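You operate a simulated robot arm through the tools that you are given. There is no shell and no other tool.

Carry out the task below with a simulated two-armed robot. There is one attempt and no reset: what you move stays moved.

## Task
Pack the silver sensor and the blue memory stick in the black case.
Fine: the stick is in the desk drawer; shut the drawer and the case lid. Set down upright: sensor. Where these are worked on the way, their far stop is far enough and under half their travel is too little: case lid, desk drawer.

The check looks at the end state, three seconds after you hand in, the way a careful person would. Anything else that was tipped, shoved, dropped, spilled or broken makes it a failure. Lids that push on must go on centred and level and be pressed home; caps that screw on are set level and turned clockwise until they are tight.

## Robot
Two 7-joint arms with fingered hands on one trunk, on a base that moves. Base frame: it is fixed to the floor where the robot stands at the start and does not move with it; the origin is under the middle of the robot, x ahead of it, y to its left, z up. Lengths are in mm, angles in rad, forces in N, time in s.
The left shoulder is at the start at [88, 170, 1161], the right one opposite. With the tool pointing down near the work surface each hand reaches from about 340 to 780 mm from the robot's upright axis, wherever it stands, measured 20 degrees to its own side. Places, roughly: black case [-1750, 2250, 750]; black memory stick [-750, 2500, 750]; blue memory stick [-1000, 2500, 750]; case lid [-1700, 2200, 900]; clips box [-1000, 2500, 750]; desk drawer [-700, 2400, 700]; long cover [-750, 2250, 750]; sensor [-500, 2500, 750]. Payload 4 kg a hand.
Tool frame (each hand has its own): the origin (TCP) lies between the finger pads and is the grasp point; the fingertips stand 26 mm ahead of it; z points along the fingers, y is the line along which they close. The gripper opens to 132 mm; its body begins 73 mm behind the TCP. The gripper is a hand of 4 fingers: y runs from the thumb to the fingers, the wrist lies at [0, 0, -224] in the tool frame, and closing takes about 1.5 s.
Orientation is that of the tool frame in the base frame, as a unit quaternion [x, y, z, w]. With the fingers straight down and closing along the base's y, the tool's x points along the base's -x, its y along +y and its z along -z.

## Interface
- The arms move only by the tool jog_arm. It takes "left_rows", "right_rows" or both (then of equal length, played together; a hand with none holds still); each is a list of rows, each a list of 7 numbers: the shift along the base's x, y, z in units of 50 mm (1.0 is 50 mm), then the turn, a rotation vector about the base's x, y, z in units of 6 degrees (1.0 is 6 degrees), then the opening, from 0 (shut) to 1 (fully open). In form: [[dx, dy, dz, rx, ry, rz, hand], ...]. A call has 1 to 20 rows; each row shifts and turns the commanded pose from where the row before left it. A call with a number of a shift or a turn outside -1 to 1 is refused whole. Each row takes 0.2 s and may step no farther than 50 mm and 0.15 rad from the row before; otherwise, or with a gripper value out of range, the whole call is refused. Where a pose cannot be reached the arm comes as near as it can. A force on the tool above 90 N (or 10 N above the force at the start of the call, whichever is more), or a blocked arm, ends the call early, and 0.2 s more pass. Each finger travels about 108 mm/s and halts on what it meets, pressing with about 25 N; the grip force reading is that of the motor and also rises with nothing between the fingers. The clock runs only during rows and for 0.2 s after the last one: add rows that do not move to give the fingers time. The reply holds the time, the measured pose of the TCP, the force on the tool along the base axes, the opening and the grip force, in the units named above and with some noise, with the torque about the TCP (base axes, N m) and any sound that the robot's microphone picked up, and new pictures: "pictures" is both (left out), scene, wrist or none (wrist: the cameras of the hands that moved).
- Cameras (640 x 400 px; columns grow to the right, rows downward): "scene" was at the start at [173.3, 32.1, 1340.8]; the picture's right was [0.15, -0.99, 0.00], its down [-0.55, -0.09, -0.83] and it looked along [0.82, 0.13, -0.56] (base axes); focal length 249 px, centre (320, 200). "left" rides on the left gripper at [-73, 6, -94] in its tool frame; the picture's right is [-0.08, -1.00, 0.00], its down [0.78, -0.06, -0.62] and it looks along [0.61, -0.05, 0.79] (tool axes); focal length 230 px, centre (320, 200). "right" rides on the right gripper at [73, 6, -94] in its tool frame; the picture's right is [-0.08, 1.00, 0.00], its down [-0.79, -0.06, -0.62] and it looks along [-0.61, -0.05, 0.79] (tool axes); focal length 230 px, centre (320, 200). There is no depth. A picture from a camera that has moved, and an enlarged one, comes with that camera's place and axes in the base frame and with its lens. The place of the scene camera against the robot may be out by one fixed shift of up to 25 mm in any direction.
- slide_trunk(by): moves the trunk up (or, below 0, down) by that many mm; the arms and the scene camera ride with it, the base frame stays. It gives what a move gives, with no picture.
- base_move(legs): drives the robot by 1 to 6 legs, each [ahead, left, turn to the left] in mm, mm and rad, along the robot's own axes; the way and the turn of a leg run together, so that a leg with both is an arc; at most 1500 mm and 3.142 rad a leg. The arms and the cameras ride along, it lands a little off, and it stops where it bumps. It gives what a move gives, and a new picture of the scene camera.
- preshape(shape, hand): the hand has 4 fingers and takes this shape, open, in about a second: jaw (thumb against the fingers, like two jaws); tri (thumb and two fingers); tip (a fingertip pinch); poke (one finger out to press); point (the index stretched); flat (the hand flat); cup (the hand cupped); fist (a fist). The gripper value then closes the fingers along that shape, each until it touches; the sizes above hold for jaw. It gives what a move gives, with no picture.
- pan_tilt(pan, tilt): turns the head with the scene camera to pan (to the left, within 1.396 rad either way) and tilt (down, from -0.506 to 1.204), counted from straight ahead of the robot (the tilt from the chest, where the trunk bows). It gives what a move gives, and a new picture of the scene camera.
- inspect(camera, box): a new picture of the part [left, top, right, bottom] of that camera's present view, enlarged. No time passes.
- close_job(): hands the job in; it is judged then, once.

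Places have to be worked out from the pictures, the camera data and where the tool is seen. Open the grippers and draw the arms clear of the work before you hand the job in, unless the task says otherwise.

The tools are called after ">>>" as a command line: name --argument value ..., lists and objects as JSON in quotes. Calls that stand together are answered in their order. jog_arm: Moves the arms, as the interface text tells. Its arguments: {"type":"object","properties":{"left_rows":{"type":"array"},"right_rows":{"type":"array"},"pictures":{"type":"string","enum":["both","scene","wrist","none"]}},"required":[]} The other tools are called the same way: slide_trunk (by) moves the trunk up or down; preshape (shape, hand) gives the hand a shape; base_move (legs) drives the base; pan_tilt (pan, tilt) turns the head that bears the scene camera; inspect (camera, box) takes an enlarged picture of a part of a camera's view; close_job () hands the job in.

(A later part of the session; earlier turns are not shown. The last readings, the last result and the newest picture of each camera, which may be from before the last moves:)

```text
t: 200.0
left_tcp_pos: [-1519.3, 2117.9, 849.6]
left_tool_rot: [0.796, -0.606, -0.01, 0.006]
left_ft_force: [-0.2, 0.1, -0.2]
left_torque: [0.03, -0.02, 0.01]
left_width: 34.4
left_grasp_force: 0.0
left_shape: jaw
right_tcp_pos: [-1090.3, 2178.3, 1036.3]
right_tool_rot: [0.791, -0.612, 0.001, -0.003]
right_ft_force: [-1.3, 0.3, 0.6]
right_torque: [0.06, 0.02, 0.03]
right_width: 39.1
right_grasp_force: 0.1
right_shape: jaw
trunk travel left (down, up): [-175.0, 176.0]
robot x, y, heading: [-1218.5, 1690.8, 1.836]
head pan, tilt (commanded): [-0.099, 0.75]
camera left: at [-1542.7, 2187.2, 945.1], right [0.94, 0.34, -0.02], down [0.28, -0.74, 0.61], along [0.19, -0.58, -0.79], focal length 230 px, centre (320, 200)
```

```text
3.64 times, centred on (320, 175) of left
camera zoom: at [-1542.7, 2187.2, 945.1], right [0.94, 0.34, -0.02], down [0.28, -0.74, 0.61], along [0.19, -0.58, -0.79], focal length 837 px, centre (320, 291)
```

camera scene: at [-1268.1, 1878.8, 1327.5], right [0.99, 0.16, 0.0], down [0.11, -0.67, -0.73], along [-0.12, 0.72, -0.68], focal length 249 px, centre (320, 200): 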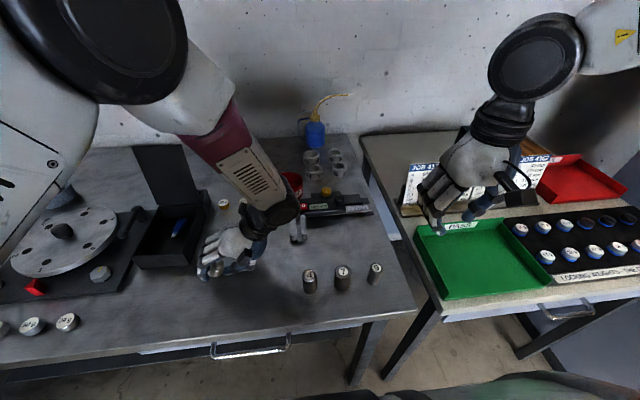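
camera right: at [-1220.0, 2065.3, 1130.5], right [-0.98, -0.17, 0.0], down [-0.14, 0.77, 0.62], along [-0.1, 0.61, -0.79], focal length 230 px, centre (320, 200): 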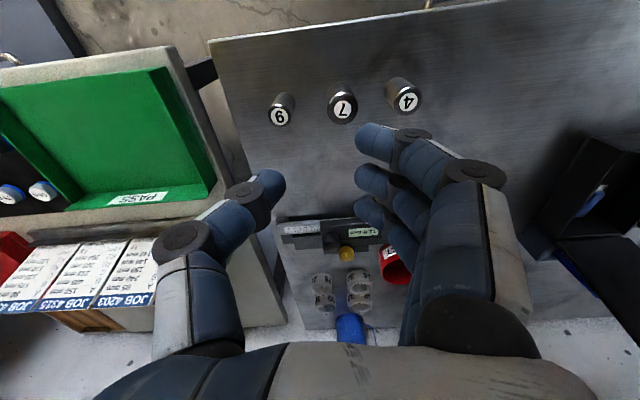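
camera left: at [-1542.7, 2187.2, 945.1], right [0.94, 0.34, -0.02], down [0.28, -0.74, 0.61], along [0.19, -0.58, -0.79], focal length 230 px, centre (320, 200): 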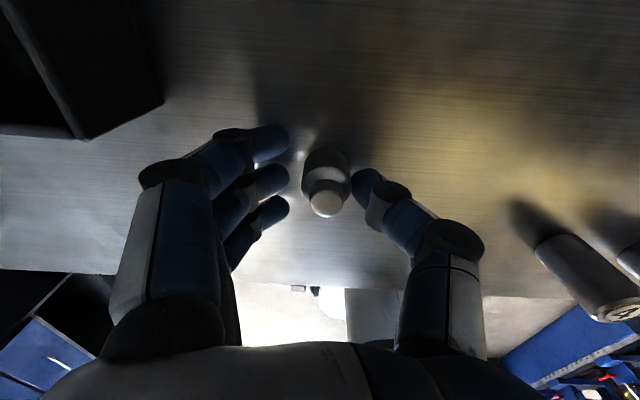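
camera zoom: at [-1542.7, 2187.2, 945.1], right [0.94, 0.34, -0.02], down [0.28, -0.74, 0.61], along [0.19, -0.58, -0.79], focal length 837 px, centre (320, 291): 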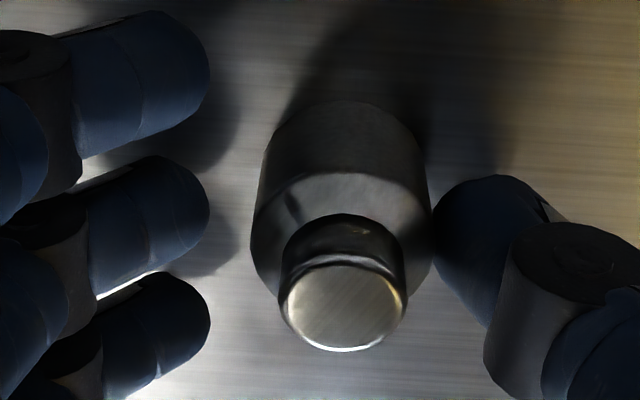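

The sensor stands upright on the desk. I open a little, raise the hand straight up and take the tip-pinch shape for re-gripping it by the knob.

>>> jog_arm --left_rows '[[0, 0, 0, 0, 0, 0, 0.4], [0, 0, 0, 0, 0, 0, 0.45], [0, 0, 0.4, 0, 0, 0, 0.45], [0, 0, 0.8, 0, 0, 0, 0.45], [0, 0, 0.8, 0, 0, 0, 0.45], [0, 0, 0.4, 0, 0, 0, 0.45], [0, 0, 0, 0, 0, 0, 0.45]]' --pictures "both"

>>> inspect --camera "left" --box '[240, 60, 420, 180]'

>>> inspect --camera "scene" --box '[170, 210, 270, 290]'

```text
t: 201.6
left_tcp_pos: [-1521.2, 2118.2, 968.2]
left_tool_rot: [0.796, -0.606, -0.01, 0.006]
left_ft_force: [-0.6, 0.3, 0.2]
left_torque: [-0.01, -0.01, -0.01]
left_width: 58.5
left_grasp_force: 0.1
left_shape: jaw
right_tcp_pos: [-1090.0, 2177.3, 1035.1]
right_tool_rot: [0.791, -0.612, 0.001, -0.002]
right_ft_force: [-1.0, 1.0, -0.4]
right_torque: [0.0, 0.0, 0.01]
right_width: 39.1
right_grasp_force: 0.1
right_shape: jaw
trunk travel left (down, up): [-175.0, 176.0]
robot x, y, heading: [-1218.8, 1687.0, 1.834]
head pan, tilt (commanded): [-0.099, 0.75]
camera scene: at [-1268.4, 1879.9, 1327.4], right [0.99, 0.16, 0.0], down [0.11, -0.67, -0.73], along [-0.12, 0.72, -0.68], focal length 249 px, centre (320, 200)
camera left: at [-1544.3, 2187.5, 1062.5], right [0.94, 0.34, -0.02], down [0.28, -0.74, 0.61], along [0.19, -0.58, -0.79], focal length 230 px, centre (320, 200)
```

scene: 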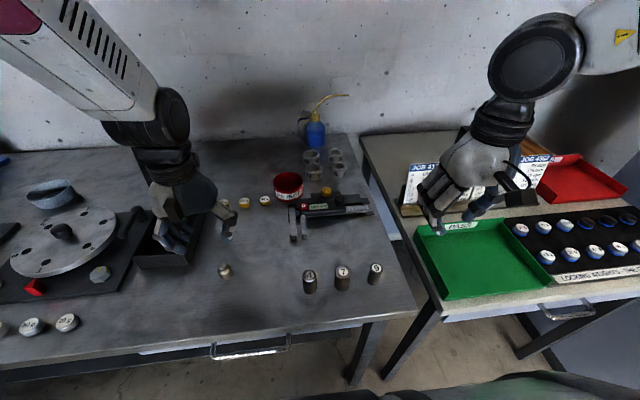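
left: 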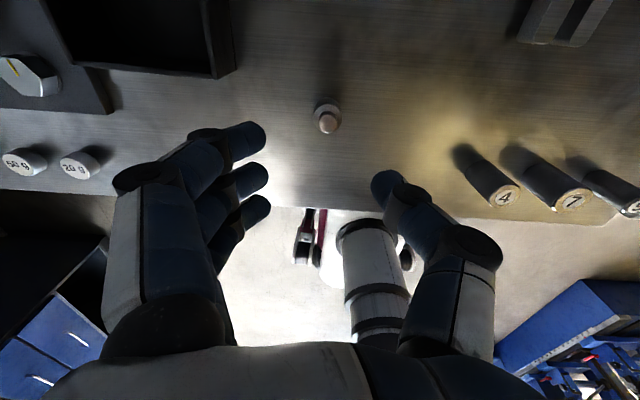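

```text
3.33 times, centred on (330, 120) of left
camera zoom: at [-1544.3, 2187.5, 1062.5], right [0.94, 0.34, -0.02], down [0.28, -0.74, 0.61], along [0.19, -0.58, -0.79], focal length 767 px, centre (287, 467)
```

zoom: 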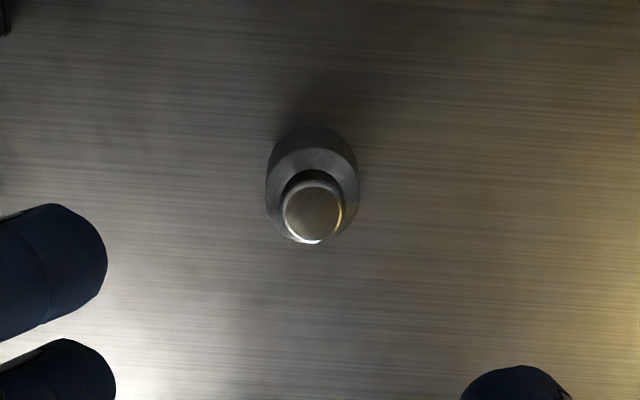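

```text
5.00 times, centred on (220, 250) of scene
camera zoom: at [-1268.4, 1879.9, 1327.4], right [0.99, 0.16, 0.0], down [0.11, -0.67, -0.73], along [-0.12, 0.72, -0.68], focal length 1244 px, centre (820, -50)
```

zoom: 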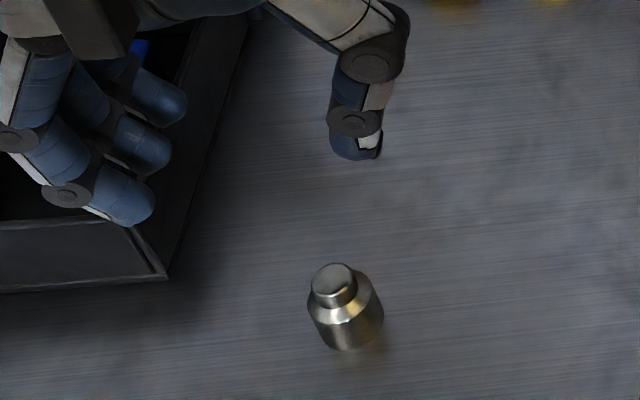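

The knob top is at [-1518, 2122, 858] and the sensor is 40 mm tall. To keep the pinch shape's spread fingers away from the case I will grip with the hand yawed 90°; I test that turn here in free air.

>>> jog_arm --left_rows '[[0, 0, 0.3, 0, 0, 1, 0.45], [0, 0, 0.3, 0, 0, 1, 0.45], [0, 0, 0, 0, 0, 1, 0.45], [0, 0, 0, 0, 0, 1, 0.45], [0, 0, 0, 0, 0, 1, 0.45], [0, 0, 0, 0, 0, 1, 0.45], [0, 0, 0, 0, 0, 1, 0.45], [0, 0, 0, 0, 0, 1, 0.45], [0, 0, 0, 0, 0, 1, 0.45], [0, 0, 0, 0, 0, 1, 0.45], [0, 0, 0, 0, 0, 1, 0.45], [0, 0, 0, 0, 0, 1, 0.45], [0, 0, 0, 0, 0, 1, 0.45], [0, 0, 0, 0, 0, 1, 0.45], [0, 0, 0, 0, 0, 1, 0.45], [0, 0, 0, 0, 0, 0, 0.45]]' --pictures "both"

```text
t: 205.0
left_tcp_pos: [-1525.5, 2118.6, 1005.4]
left_tool_rot: [0.988, 0.154, 0.032, 0.007]
left_ft_force: [0.1, 0.2, 0.3]
left_torque: [0.02, 0.01, 0.01]
left_width: 58.6
left_grasp_force: 0.2
left_shape: jaw
right_tcp_pos: [-1089.8, 2176.9, 1035.6]
right_tool_rot: [0.791, -0.612, 0.001, -0.002]
right_ft_force: [0.0, -0.2, -0.3]
right_torque: [0.05, -0.01, 0.02]
right_width: 39.0
right_grasp_force: 0.1
right_shape: jaw
trunk travel left (down, up): [-175.0, 176.0]
robot x, y, heading: [-1222.1, 1688.2, 1.834]
head pan, tilt (commanded): [-0.099, 0.75]
camera scene: at [-1268.3, 1879.7, 1327.5], right [0.99, 0.16, 0.0], down [0.11, -0.67, -0.73], along [-0.12, 0.72, -0.68], focal length 249 px, centre (320, 200)
camera left: at [-1599.7, 2093.5, 1095.6], right [-0.38, 0.93, -0.03], down [0.69, 0.3, 0.66], along [0.62, 0.23, -0.75], focal length 230 px, centre (320, 200)
```

scene: 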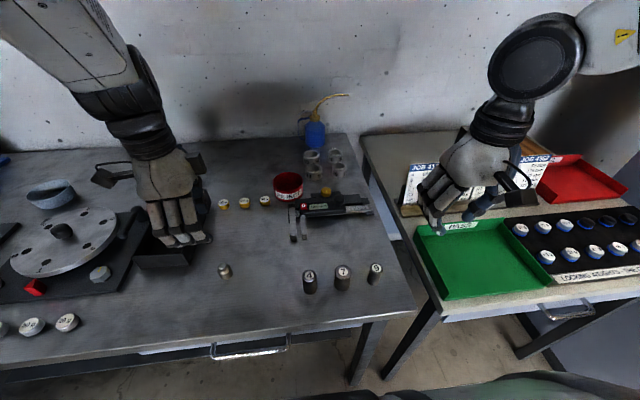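
left: 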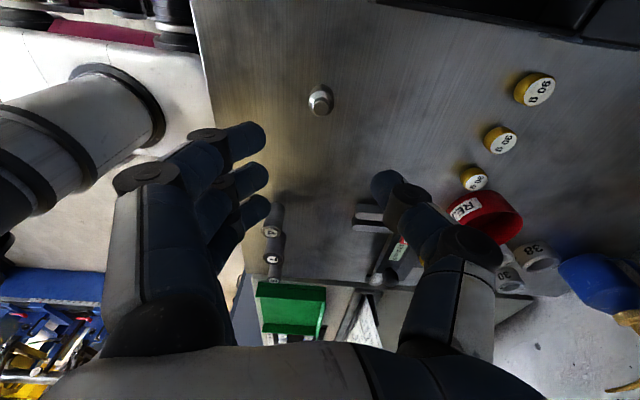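

The 90° yaw is reachable. I take the tip-pinch shape and trim the hand level, moving it above the sensor.

>>> preshape --shape "tip" --hand "left"

>>> jog_arm --left_rows '[[0.08, 0.04, -0.4, 0.03, 0.31, -0.23, 0.6], [0.06, 0.03, -0.4, 0.02, 0.31, -0.23, 0.45], [0, 0, -0.4, 0, 0, 0, 0.45], [0, 0, 0, 0, 0, 0, 0.45], [0, 0, 0, 0, 0, 0, 0.45]]' --pictures "both"

>>> inspect --camera "left" --box '[220, 60, 420, 200]'

```text
t: 205.9
left_tcp_pos: [-1524.7, 2118.6, 1003.1]
left_tool_rot: [0.988, 0.153, 0.032, 0.009]
left_ft_force: [0.6, 0.0, 0.4]
left_torque: [-0.03, -0.01, 0.0]
left_width: 131.9
left_grasp_force: 0.0
left_shape: tip
right_tcp_pos: [-1088.9, 2176.9, 1036.5]
right_tool_rot: [0.791, -0.612, 0.001, -0.003]
right_ft_force: [0.2, 0.1, 0.5]
right_torque: [0.02, -0.03, 0.01]
right_width: 39.1
right_grasp_force: 0.0
right_shape: jaw
trunk travel left (down, up): [-175.0, 176.0]
robot x, y, heading: [-1222.4, 1689.7, 1.829]
head pan, tilt (commanded): [-0.099, 0.75]
```

```text
t: 207.1
left_tcp_pos: [-1517.4, 2124.8, 947.4]
left_tool_rot: [0.991, 0.133, -0.001, -0.002]
left_ft_force: [0.3, 0.3, -1.1]
left_torque: [-0.02, 0.0, 0.01]
left_width: 60.2
left_grasp_force: 0.0
left_shape: tip
right_tcp_pos: [-1089.3, 2177.7, 1036.6]
right_tool_rot: [0.79, -0.613, 0.001, -0.003]
right_ft_force: [-0.3, -0.3, 0.3]
right_torque: [0.04, 0.07, 0.01]
right_width: 39.3
right_grasp_force: 0.2
right_shape: jaw
trunk travel left (down, up): [-175.0, 176.0]
robot x, y, heading: [-1220.1, 1691.9, 1.831]
head pan, tilt (commanded): [-0.099, 0.75]
camera scene: at [-1268.4, 1879.9, 1327.4], right [0.99, 0.16, 0.0], down [0.11, -0.67, -0.73], along [-0.12, 0.72, -0.68], focal length 249 px, centre (320, 200)
camera left: at [-1587.1, 2101.0, 1040.9], right [-0.34, 0.94, 0.01], down [0.74, 0.27, 0.61], along [0.58, 0.21, -0.79], focal length 230 px, centre (320, 200)
```

scene: 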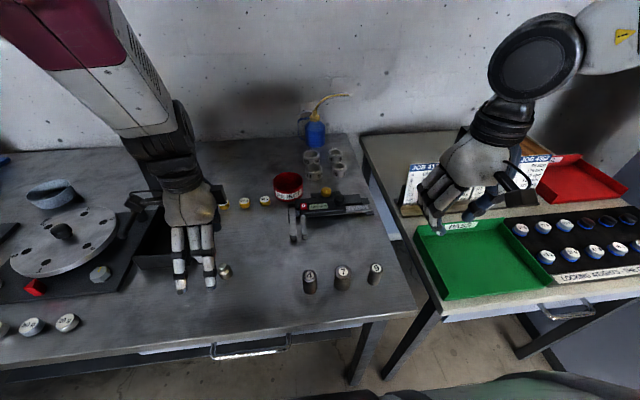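
left: 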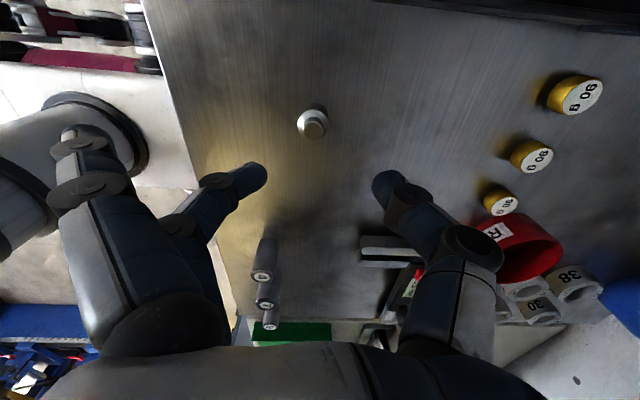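

```text
2.86 times, centred on (320, 130) of left
camera zoom: at [-1587.1, 2101.0, 1040.9], right [-0.34, 0.94, 0.01], down [0.74, 0.27, 0.61], along [0.58, 0.21, -0.79], focal length 657 px, centre (320, 400)
```

zoom: 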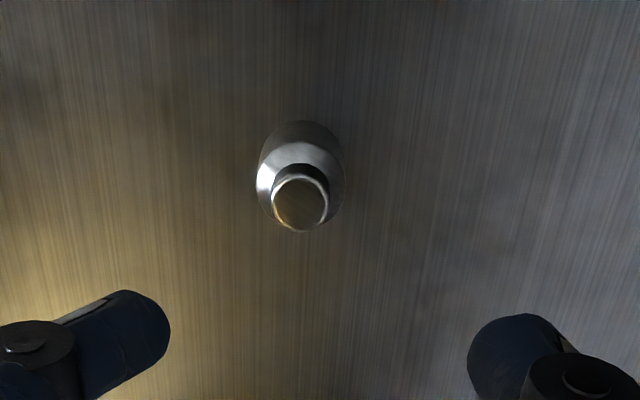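

The knob is about 4 mm toward the finger side; I correct that and lower in two steps to pinch height.

>>> jog_arm --left_rows '[[-0.012, -0.08, -0.5, 0, 0, 0, 0.38], [0, 0, -0.5, 0, 0, 0, 0.38], [0, 0, 0, 0, 0, 0, 0.38]]' --pictures "both"

>>> inspect --camera "left" --box '[220, 90, 420, 230]'

>>> inspect --camera "scene" --box '[160, 200, 280, 300]'

```text
t: 207.9
left_tcp_pos: [-1519.9, 2122.9, 897.4]
left_tool_rot: [0.99, 0.138, -0.004, -0.003]
left_ft_force: [0.8, -0.5, 0.0]
left_torque: [0.05, -0.02, 0.0]
left_width: 50.6
left_grasp_force: 0.1
left_shape: tip
right_tcp_pos: [-1089.8, 2177.3, 1036.8]
right_tool_rot: [0.79, -0.613, 0.001, -0.003]
right_ft_force: [-0.8, 0.0, 0.1]
right_torque: [0.01, 0.01, -0.01]
right_width: 39.0
right_grasp_force: 0.0
right_shape: jaw
trunk travel left (down, up): [-175.0, 176.0]
robot x, y, heading: [-1219.0, 1687.6, 1.836]
head pan, tilt (commanded): [-0.099, 0.75]
camera scene: at [-1268.2, 1879.4, 1327.6], right [0.99, 0.16, 0.0], down [0.11, -0.67, -0.73], along [-0.12, 0.72, -0.68], focal length 249 px, centre (320, 200)
camera left: at [-1588.4, 2097.2, 991.4], right [-0.35, 0.94, 0.01], down [0.75, 0.27, 0.61], along [0.57, 0.22, -0.79], focal length 230 px, centre (320, 200)
```

scene: 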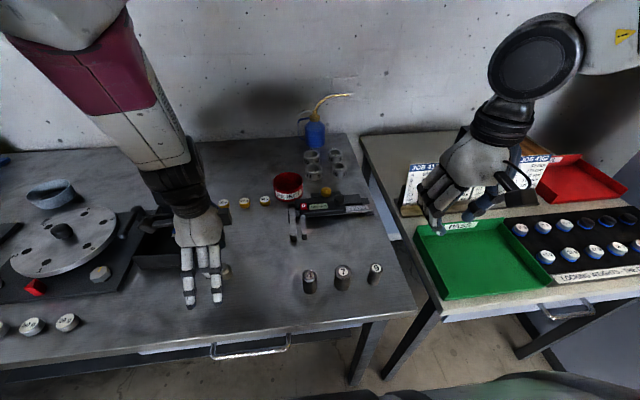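
left: 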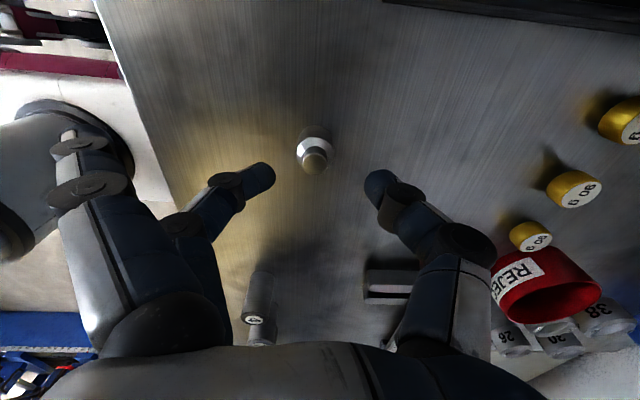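

```text
2.86 times, centred on (320, 160) of left
camera zoom: at [-1588.4, 2097.2, 991.4], right [-0.35, 0.94, 0.01], down [0.75, 0.27, 0.61], along [0.57, 0.22, -0.79], focal length 657 px, centre (320, 314)
```

zoom: 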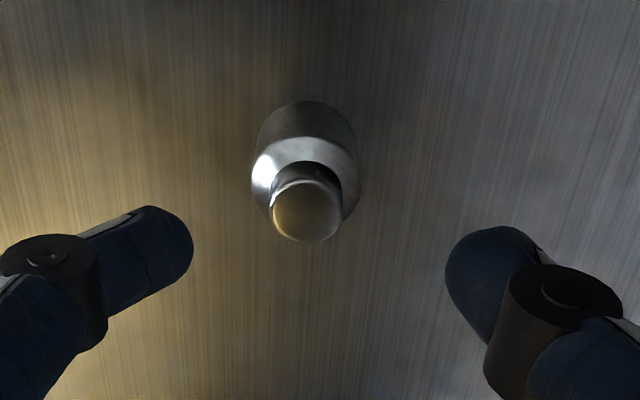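

```text
4.00 times, centred on (220, 250) of scene
camera zoom: at [-1268.2, 1879.4, 1327.6], right [0.99, 0.16, 0.0], down [0.11, -0.67, -0.73], along [-0.12, 0.72, -0.68], focal length 996 px, centre (720, 0)
```

zoom: 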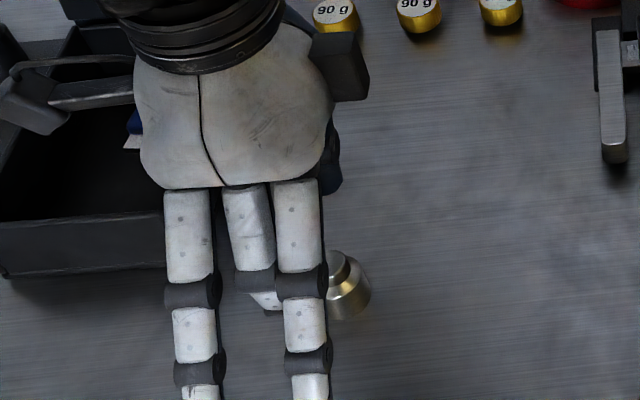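

Nearly centred: I correct by 2–3 mm and lower to z≈868 so that the tips come beside the knob, above the sensor's shoulder.

>>> jog_arm --left_rows '[[0.055, -0.04, -0.3, 0, 0, 0, 0.32], [0, 0, -0.28, 0, 0, 0, 0.32], [0, 0, 0, 0, 0, 0, 0.32]]' --pictures "wrist"

>>> inspect --camera "left" --box '[220, 110, 420, 250]'

```text
t: 208.7
left_tcp_pos: [-1518.4, 2119.8, 868.2]
left_tool_rot: [0.99, 0.14, -0.007, -0.002]
left_ft_force: [-1.2, -0.2, -0.1]
left_torque: [0.01, 0.02, -0.01]
left_width: 42.7
left_grasp_force: 0.0
left_shape: tip
right_tcp_pos: [-1089.5, 2177.7, 1035.3]
right_tool_rot: [0.79, -0.613, 0.0, -0.003]
right_ft_force: [0.2, 0.4, -0.6]
right_torque: [-0.01, -0.02, 0.01]
right_width: 39.3
right_grasp_force: 0.1
right_shape: jaw
trunk travel left (down, up): [-175.0, 176.0]
robot x, y, heading: [-1220.4, 1688.4, 1.836]
head pan, tilt (commanded): [-0.099, 0.75]
camera left: at [-1586.1, 2095.3, 963.0], right [-0.35, 0.94, 0.01], down [0.75, 0.27, 0.61], along [0.57, 0.22, -0.8], focal length 230 px, centre (320, 200)
```

left: 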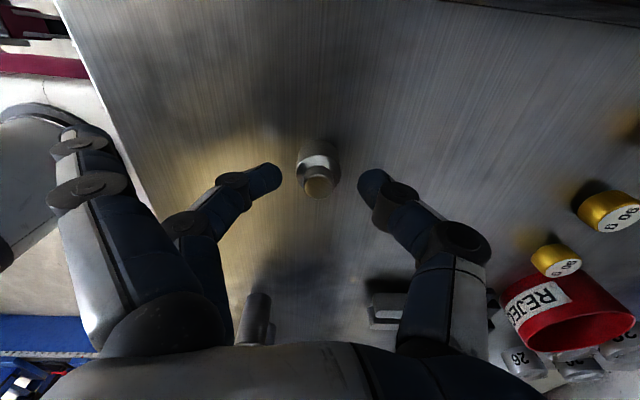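

```text
2.86 times, centred on (320, 180) of left
camera zoom: at [-1586.1, 2095.3, 963.0], right [-0.35, 0.94, 0.01], down [0.75, 0.27, 0.61], along [0.57, 0.22, -0.8], focal length 657 px, centre (320, 257)
```

zoom: 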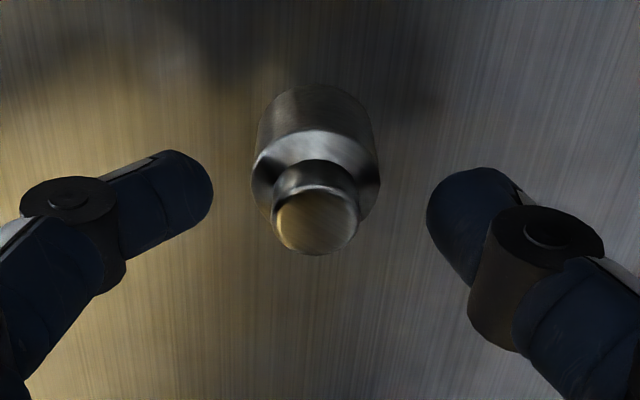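

The pinch is aligned with the knob. I close it slowly.

>>> jog_arm --left_rows '[[0, 0, 0, 0, 0, 0, 0.24], [0, 0, 0, 0, 0, 0, 0.18], [0, 0, 0, 0, 0, 0, 0.13], [0, 0, 0, 0, 0, 0, 0.1], [0, 0, 0, 0, 0, 0, 0.07], [0, 0, 0, 0, 0, 0, 0.05], [0, 0, 0, 0, 0, 0, 0.05]]' --pictures "wrist"

>>> inspect --camera "left" --box '[220, 110, 420, 250]'

>>> inspect --camera "scene" --box '[160, 210, 280, 310]'

```text
t: 210.3
left_tcp_pos: [-1519.7, 2117.2, 864.6]
left_tool_rot: [0.99, 0.141, -0.008, 0.001]
left_ft_force: [-1.4, 1.6, 14.5]
left_torque: [-0.09, -0.09, 0.02]
left_width: 15.5
left_grasp_force: 25.0
left_shape: tip
right_tcp_pos: [-1089.7, 2176.3, 1035.9]
right_tool_rot: [0.791, -0.612, 0.002, -0.003]
right_ft_force: [-0.4, 0.2, 0.9]
right_torque: [0.0, -0.02, 0.02]
right_width: 39.2
right_grasp_force: 0.0
right_shape: jaw
trunk travel left (down, up): [-175.0, 176.0]
robot x, y, heading: [-1224.6, 1686.5, 1.833]
head pan, tilt (commanded): [-0.099, 0.75]
camera left: at [-1586.6, 2093.2, 960.2], right [-0.35, 0.94, 0.0], down [0.75, 0.28, 0.6], along [0.56, 0.21, -0.8], focal length 230 px, centre (320, 200)
```

left: 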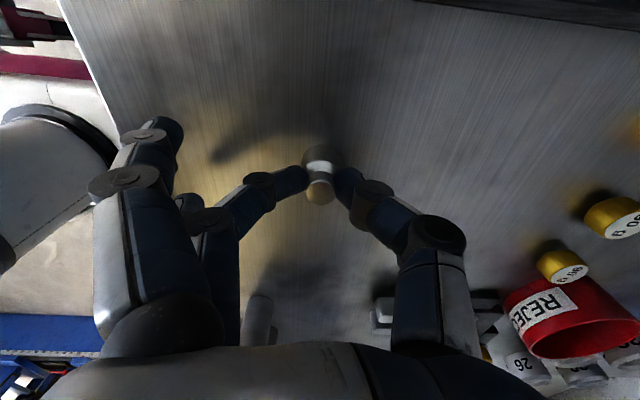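

```text
2.86 times, centred on (320, 180) of left
camera zoom: at [-1586.6, 2093.2, 960.2], right [-0.35, 0.94, 0.0], down [0.75, 0.28, 0.6], along [0.56, 0.21, -0.8], focal length 657 px, centre (320, 257)
```

zoom: 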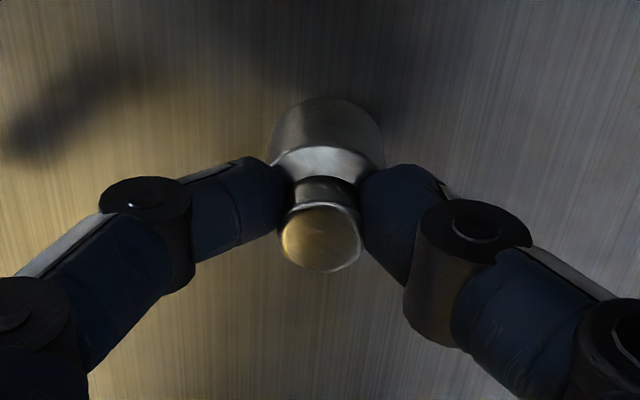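

```text
4.00 times, centred on (220, 260) of scene
camera zoom: at [-1267.8, 1878.9, 1327.8], right [0.99, 0.16, 0.0], down [0.11, -0.67, -0.73], along [-0.12, 0.72, -0.68], focal length 996 px, centre (720, -40)
```

zoom: 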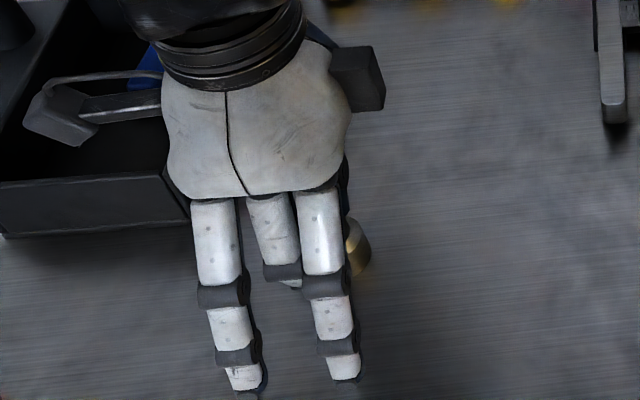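

The pinch holds the knob symmetrically with the sensor upright. I lift it 30 mm and check that it hangs straight.

>>> jog_arm --left_rows '[[0, 0, 0.15, 0, 0, 0, 0.0], [0, 0, 0.4, 0, 0, 0, 0.0], [0, 0, 0.5, 0, 0, 0, 0.0], [0, 0, 0, 0, 0, 0, 0.0]]' --pictures "both"

>>> inspect --camera "left" --box '[220, 110, 420, 250]'

>>> inspect --camera "right" --box '[380, 80, 640, 260]'

```text
t: 211.3
left_tcp_pos: [-1516.6, 2114.1, 915.4]
left_tool_rot: [0.991, 0.137, -0.004, 0.006]
left_ft_force: [0.4, 0.0, 0.4]
left_torque: [0.02, -0.01, 0.0]
left_width: 14.4
left_grasp_force: 25.1
left_shape: tip
right_tcp_pos: [-1090.6, 2177.9, 1036.8]
right_tool_rot: [0.791, -0.612, 0.001, -0.003]
right_ft_force: [0.1, 0.0, 0.1]
right_torque: [0.04, -0.01, 0.01]
right_width: 39.4
right_grasp_force: 0.1
right_shape: jaw
trunk travel left (down, up): [-175.0, 176.0]
robot x, y, heading: [-1222.1, 1686.4, 1.838]
head pan, tilt (commanded): [-0.099, 0.75]
camera scene: at [-1268.4, 1880.1, 1327.3], right [0.99, 0.16, 0.0], down [0.11, -0.67, -0.73], along [-0.12, 0.72, -0.68], focal length 249 px, centre (320, 200)
camera left: at [-1585.9, 2091.8, 1010.2], right [-0.35, 0.94, -0.01], down [0.74, 0.28, 0.61], along [0.57, 0.2, -0.79], focal length 230 px, centre (320, 200)
```

scene: 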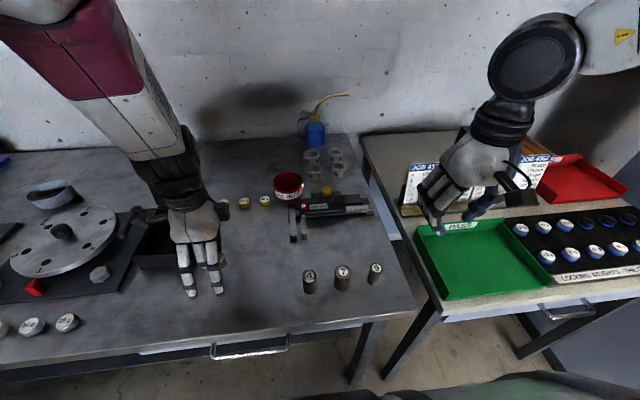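
left: 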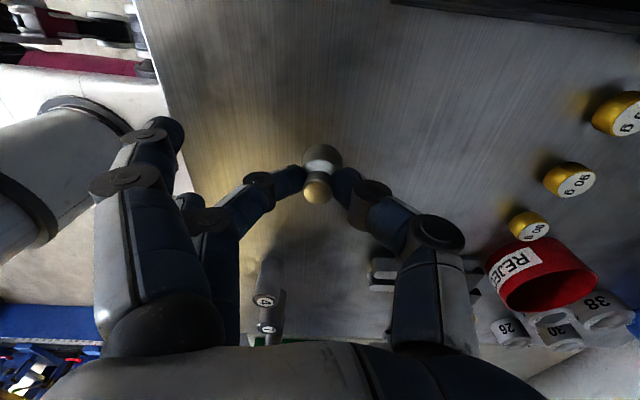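

```text
2.86 times, centred on (320, 180) of left
camera zoom: at [-1585.9, 2091.8, 1010.2], right [-0.35, 0.94, -0.01], down [0.74, 0.28, 0.61], along [0.57, 0.2, -0.79], focal length 657 px, centre (320, 257)
```

zoom: 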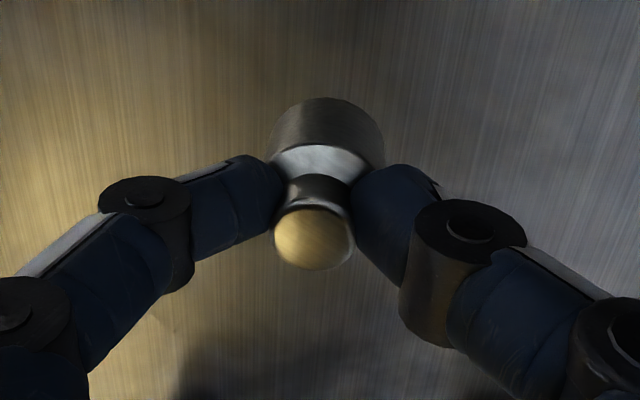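

```text
2.22 times, centred on (510, 170) of right
camera zoom: at [-1077.0, 2105.2, 1130.0], right [-0.98, -0.17, -0.01], down [-0.14, 0.77, 0.62], along [-0.1, 0.61, -0.79], focal length 511 px, centre (-102, 267)
```

zoom: 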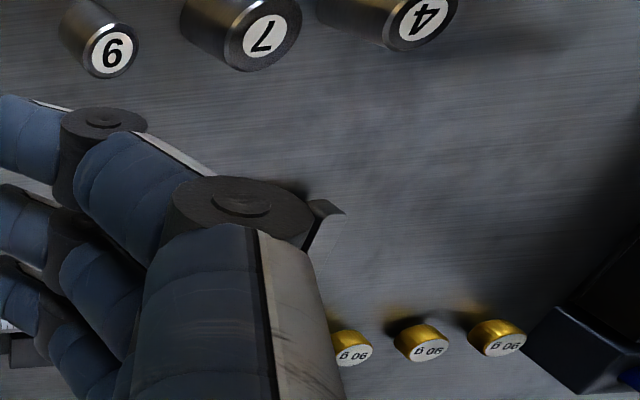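

The sensor hangs upright in the pinch. I raise it above the case rim, shift the base 100 mm left, and bring it over the front half of the case.

>>> jog_arm --left_rows '[[0, 0, 0.7, 0, 0, 0, 0.0], [0, 0, 0.7, 0, 0, 0, 0.0], [0, 0, 0, 0, 0, 0, 0.0]]' --pictures "none"

>>> base_move --legs '[[0, 100, 0]]'

>>> inspect --camera "left" --box '[0, 0, 640, 400]'

```text
t: 212.1
left_tcp_pos: [-1516.5, 2114.1, 986.5]
left_tool_rot: [0.991, 0.132, 0.001, 0.005]
left_ft_force: [0.8, -1.0, -1.5]
left_torque: [0.02, 0.02, 0.04]
left_width: 14.5
left_grasp_force: 25.1
left_shape: tip
right_tcp_pos: [-1089.9, 2177.7, 1035.6]
right_tool_rot: [0.791, -0.612, 0.0, -0.002]
right_ft_force: [0.2, 0.2, 0.1]
right_torque: [0.02, 0.0, 0.01]
right_width: 39.2
right_grasp_force: 0.1
right_shape: jaw
trunk travel left (down, up): [-175.0, 176.0]
robot x, y, heading: [-1222.4, 1687.5, 1.832]
head pan, tilt (commanded): [-0.099, 0.75]
```

```text
t: 213.6
left_tcp_pos: [-1611.2, 2089.3, 991.7]
left_tool_rot: [0.992, 0.129, 0.001, -0.001]
left_ft_force: [0.5, 0.9, -0.9]
left_torque: [0.04, 0.0, 0.0]
left_width: 14.4
left_grasp_force: 25.3
left_shape: tip
right_tcp_pos: [-1187.2, 2151.3, 1035.8]
right_tool_rot: [0.791, -0.612, 0.001, -0.002]
right_ft_force: [-1.0, 1.4, -0.4]
right_torque: [-0.03, 0.0, 0.0]
right_width: 39.0
right_grasp_force: 0.0
right_shape: jaw
trunk travel left (down, up): [-175.0, 176.0]
robot x, y, heading: [-1323.2, 1661.7, 1.834]
head pan, tilt (commanded): [-0.099, 0.75]
camera scene: at [-1366.3, 1853.5, 1327.5], right [0.99, 0.16, 0.0], down [0.11, -0.67, -0.73], along [-0.12, 0.72, -0.68], focal length 249 px, centre (320, 200)
```

scene: 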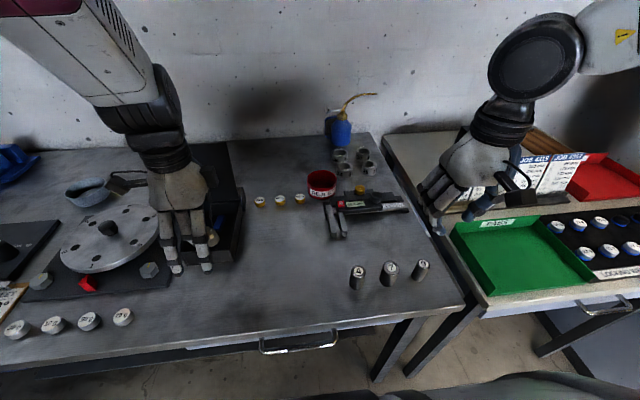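

```text
1.00 times, centred on (320, 200) of left (not enlarged: the box is as wide or as high as the picture)
camera zoom: at [-1682.4, 2066.8, 1084.4], right [-0.33, 0.94, 0.0], down [0.74, 0.26, 0.62], along [0.58, 0.21, -0.79], focal length 230 px, centre (320, 200)
```

zoom: 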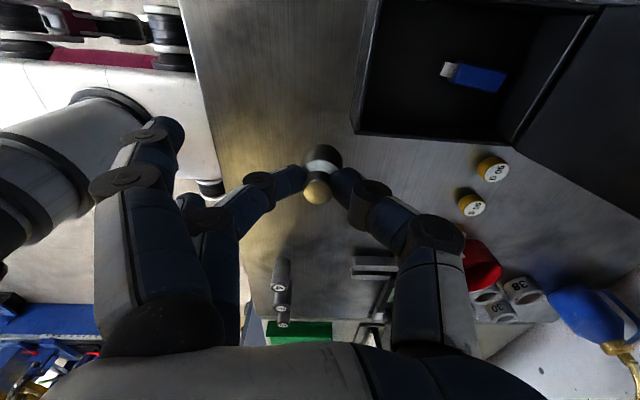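

The case geometry is confirmed in this view. I move the sensor over the front half, about v≈2518 on the centre line, and lower until its foot is just above the rim.

>>> jog_arm --left_rows '[[-0.42, 0.48, 0, 0, 0, 0, 0.0], [-0.42, 0.48, 0, 0, 0, 0, 0.0], [-0.42, 0.48, 0, 0, 0, 0, 0.0], [0, 0, -0.5, 0, 0, 0, 0.0], [0, 0, -0.8, 0, 0, 0, 0.0], [0, 0, 0, 0, 0, 0, 0.0]]' --pictures "both"

>>> inspect --camera "left" --box '[200, 60, 440, 220]'

>>> inspect --camera "scene" --box '[140, 150, 280, 280]'

```text
t: 215.0
left_tcp_pos: [-1677.3, 2159.5, 928.5]
left_tool_rot: [0.991, 0.135, 0.005, -0.004]
left_ft_force: [-0.6, -0.5, -0.9]
left_torque: [0.03, 0.01, 0.01]
left_width: 14.3
left_grasp_force: 25.3
left_shape: tip
right_tcp_pos: [-1186.1, 2151.1, 1036.2]
right_tool_rot: [0.79, -0.613, 0.001, -0.003]
right_ft_force: [0.1, 0.0, 0.3]
right_torque: [-0.01, 0.04, 0.03]
right_width: 39.4
right_grasp_force: 0.0
right_shape: jaw
trunk travel left (down, up): [-175.0, 176.0]
robot x, y, heading: [-1319.0, 1663.1, 1.829]
head pan, tilt (commanded): [-0.099, 0.75]
camera scene: at [-1365.5, 1852.9, 1327.7], right [0.99, 0.16, 0.0], down [0.11, -0.67, -0.73], along [-0.12, 0.72, -0.68], focal length 249 px, centre (320, 200)
camera left: at [-1748.5, 2135.3, 1021.6], right [-0.34, 0.94, 0.0], down [0.73, 0.26, 0.63], along [0.59, 0.22, -0.78], focal length 230 px, centre (320, 200)
```

scene: 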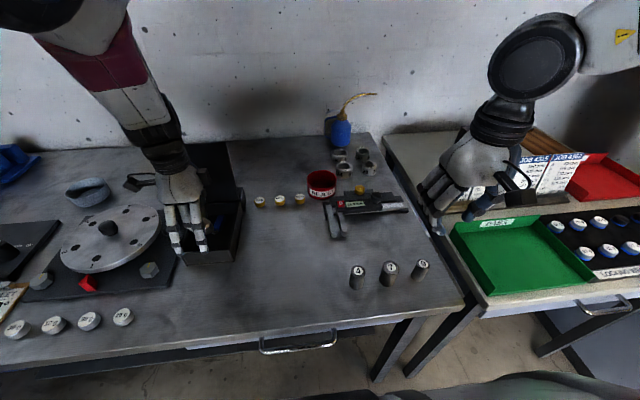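
left: 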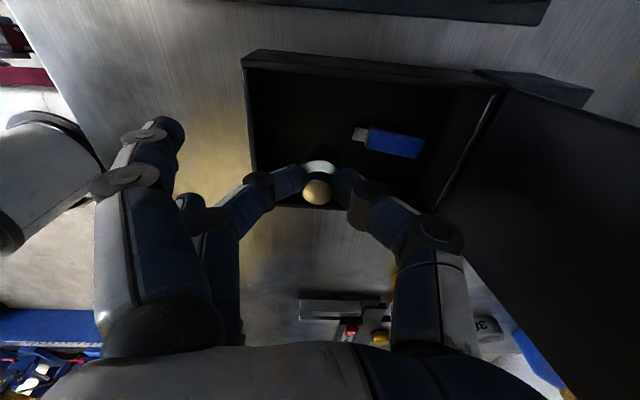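

```text
2.50 times, centred on (320, 140) of left
camera zoom: at [-1748.5, 2135.3, 1021.6], right [-0.34, 0.94, 0.0], down [0.73, 0.26, 0.63], along [0.59, 0.22, -0.78], focal length 575 px, centre (320, 350)
```

zoom: 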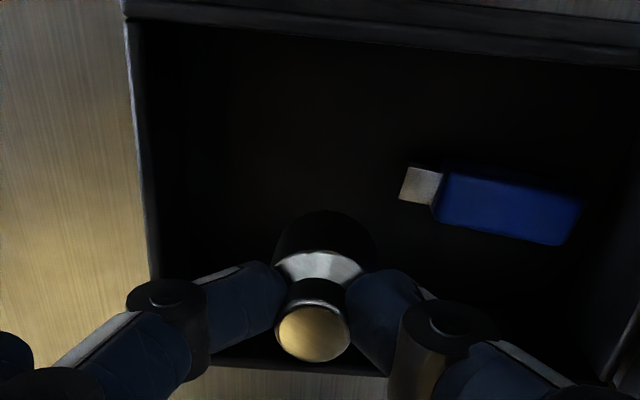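

```text
3.08 times, centred on (210, 215) of scene
camera zoom: at [-1365.5, 1852.9, 1327.7], right [0.99, 0.16, 0.0], down [0.11, -0.67, -0.73], along [-0.12, 0.72, -0.68], focal length 766 px, centre (658, 154)
```

zoom: 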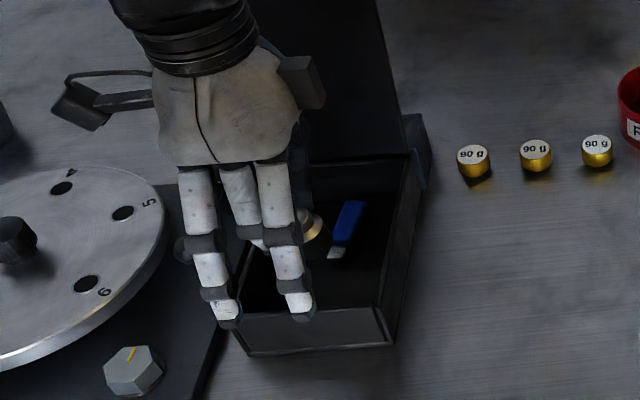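

The sensor is over the right place, but in this yaw the pinching finger's joint would foul the front wall. Turning the hand 45° further puts that finger over the case's front-right corner where there is more room; I raise slightly and make that turn.

>>> jog_arm --left_rows '[[0, 0.1, 0.4, 0, 0, 0, 0.0], [0, 0, 0.2, 0, 0, 1, 0.0], [0, 0, 0, 0, 0, 1, 0.0], [0, 0, 0, 0, 0, 1, 0.0], [0, 0, 0, 0, 0, 1, 0.0], [0, 0, 0, 0, 0, 1, 0.0], [0, 0, 0, 0, 0, 1, 0.0], [0, 0, 0, 0, 0, 1, 0.0], [0, 0, 0, 0, 0, 0.5, 0.0], [0, 0, 0, 0, 0, 0, 0.0]]' --pictures "both"

>>> inspect --camera "scene" --box '[140, 150, 280, 280]'

```text
t: 217.2
left_tcp_pos: [-1764.9, 2097.4, 925.4]
left_tool_rot: [0.853, 0.521, 0.024, 0.0]
left_ft_force: [-0.7, 0.2, -0.1]
left_torque: [-0.01, 0.0, 0.02]
left_width: 14.6
left_grasp_force: 25.3
left_shape: tip
left hand out of reach, approached as far as the arm can: row 5, 6, 7, 8, 9
right_tcp_pos: [-1187.5, 2150.7, 1034.9]
right_tool_rot: [0.791, -0.612, 0.001, -0.003]
right_ft_force: [0.0, -0.3, -0.2]
right_torque: [0.01, 0.02, 0.0]
right_width: 39.5
right_grasp_force: 0.1
right_shape: jaw
trunk travel left (down, up): [-175.0, 176.0]
robot x, y, heading: [-1315.5, 1663.7, 1.833]
head pan, tilt (commanded): [-0.099, 0.75]
camera scene: at [-1365.7, 1853.6, 1327.5], right [0.99, 0.16, 0.0], down [0.11, -0.67, -0.73], along [-0.12, 0.72, -0.68], focal length 249 px, centre (320, 200)
camera left: at [-1798.6, 2028.6, 1016.4], right [-0.92, 0.39, -0.03], down [0.28, 0.71, 0.65], along [0.27, 0.59, -0.76], focal length 230 px, centre (320, 200)
```

scene: 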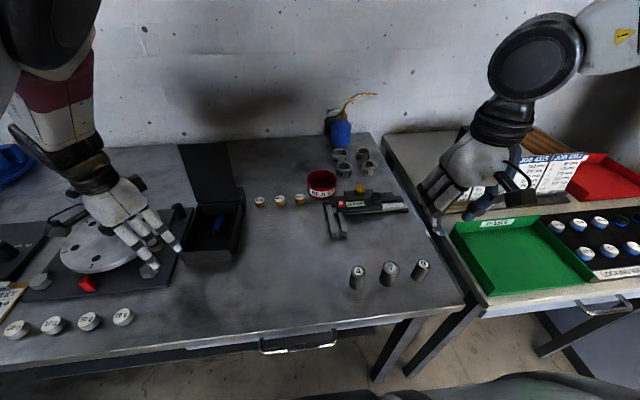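
left: 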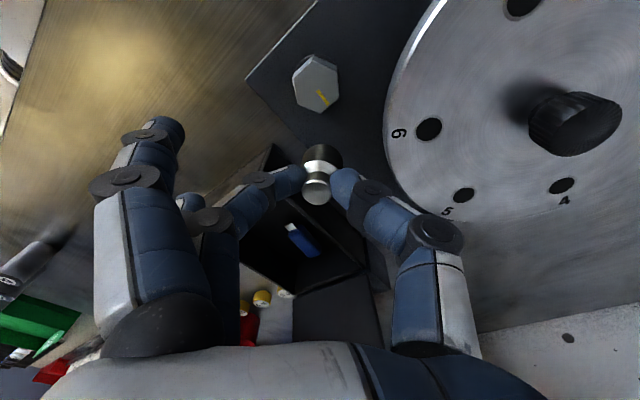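

```text
3.08 times, centred on (210, 215) of scene
camera zoom: at [-1365.7, 1853.6, 1327.5], right [0.99, 0.16, 0.0], down [0.11, -0.67, -0.73], along [-0.12, 0.72, -0.68], focal length 766 px, centre (658, 154)
```

zoom: 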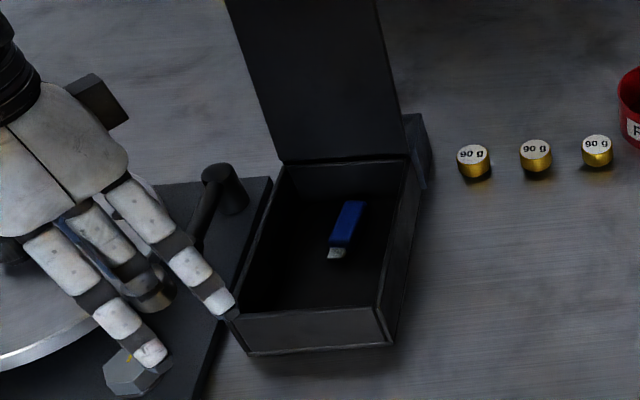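

That yaw is only reachable further to my left: the arm drifted over by about 100 mm, still clear of everything. I raise the hand a bit and move the base right and ahead to bring the sensor back over the case.

>>> jog_arm --left_rows '[[0, 0, 0.4, 0, 0, 0, 0.0], [0, 0, 0.3, 0, 0, 0, 0.0], [0, 0, 0, 0, 0, 0, 0.0]]' --pictures "none"

>>> base_move --legs '[[38, -104, 0]]'

>>> inspect --camera "left" --box '[0, 0, 640, 400]'

>>> inspect --camera "scene" --box '[100, 150, 260, 290]'

```text
t: 218.0
left_tcp_pos: [-1773.1, 2084.9, 948.6]
left_tool_rot: [0.853, 0.521, 0.021, 0.007]
left_ft_force: [0.4, 0.3, -0.9]
left_torque: [-0.02, 0.0, -0.03]
left_width: 14.6
left_grasp_force: 25.2
left_shape: tip
left hand out of reach, approached as far as the arm can: row 1, 2
right_tcp_pos: [-1187.0, 2151.6, 1035.5]
right_tool_rot: [0.791, -0.612, 0.001, -0.003]
right_ft_force: [0.0, 0.2, 0.2]
right_torque: [0.03, 0.0, 0.02]
right_width: 39.3
right_grasp_force: 0.1
right_shape: jaw
trunk travel left (down, up): [-175.0, 176.0]
robot x, y, heading: [-1319.0, 1659.1, 1.83]
head pan, tilt (commanded): [-0.099, 0.75]
```

```text
t: 219.6
left_tcp_pos: [-1679.2, 2152.8, 952.1]
left_tool_rot: [0.855, 0.519, 0.025, 0.003]
left_ft_force: [0.0, 0.4, -0.7]
left_torque: [-0.03, 0.03, -0.01]
left_width: 14.4
left_grasp_force: 25.3
left_shape: tip
right_tcp_pos: [-1096.2, 2215.5, 1036.1]
right_tool_rot: [0.791, -0.612, 0.001, -0.002]
right_ft_force: [0.8, 0.2, -0.7]
right_torque: [-0.02, 0.02, 0.03]
right_width: 39.1
right_grasp_force: 0.0
right_shape: jaw
trunk travel left (down, up): [-175.0, 176.0]
robot x, y, heading: [-1228.1, 1727.6, 1.833]
head pan, tilt (commanded): [-0.099, 0.75]
camera scene: at [-1274.6, 1917.9, 1327.5], right [0.99, 0.16, 0.0], down [0.11, -0.67, -0.73], along [-0.12, 0.72, -0.68], focal length 249 px, centre (320, 200)
```

scene: 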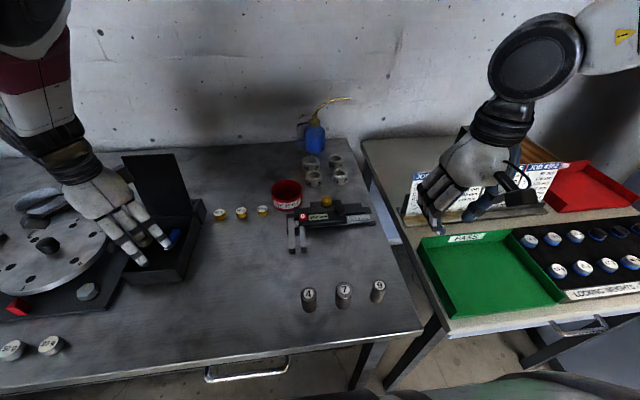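

```text
1.00 times, centred on (320, 200) of left (not enlarged: the box is as wide or as high as the picture)
camera zoom: at [-1714.4, 2085.2, 1043.1], right [-0.92, 0.39, -0.03], down [0.28, 0.71, 0.64], along [0.28, 0.58, -0.76], focal length 230 px, centre (320, 200)
```

zoom: 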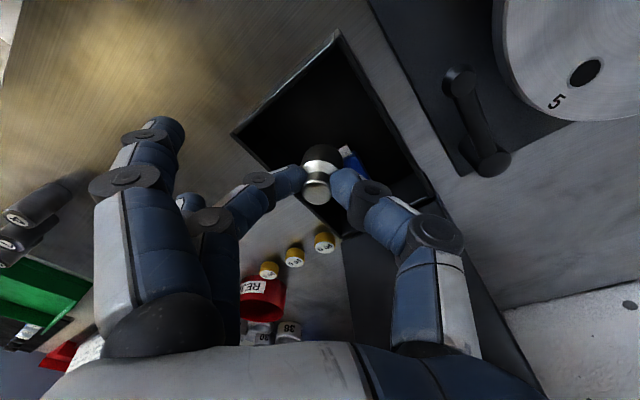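

```text
2.86 times, centred on (180, 220) of scene
camera zoom: at [-1274.6, 1917.9, 1327.5], right [0.99, 0.16, 0.0], down [0.11, -0.67, -0.73], along [-0.12, 0.72, -0.68], focal length 711 px, centre (720, 143)
```

zoom: 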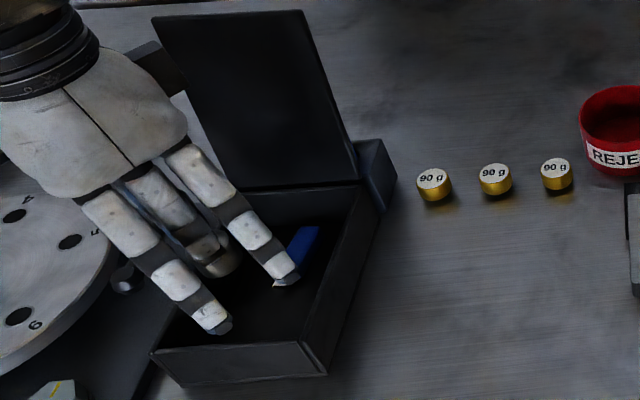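

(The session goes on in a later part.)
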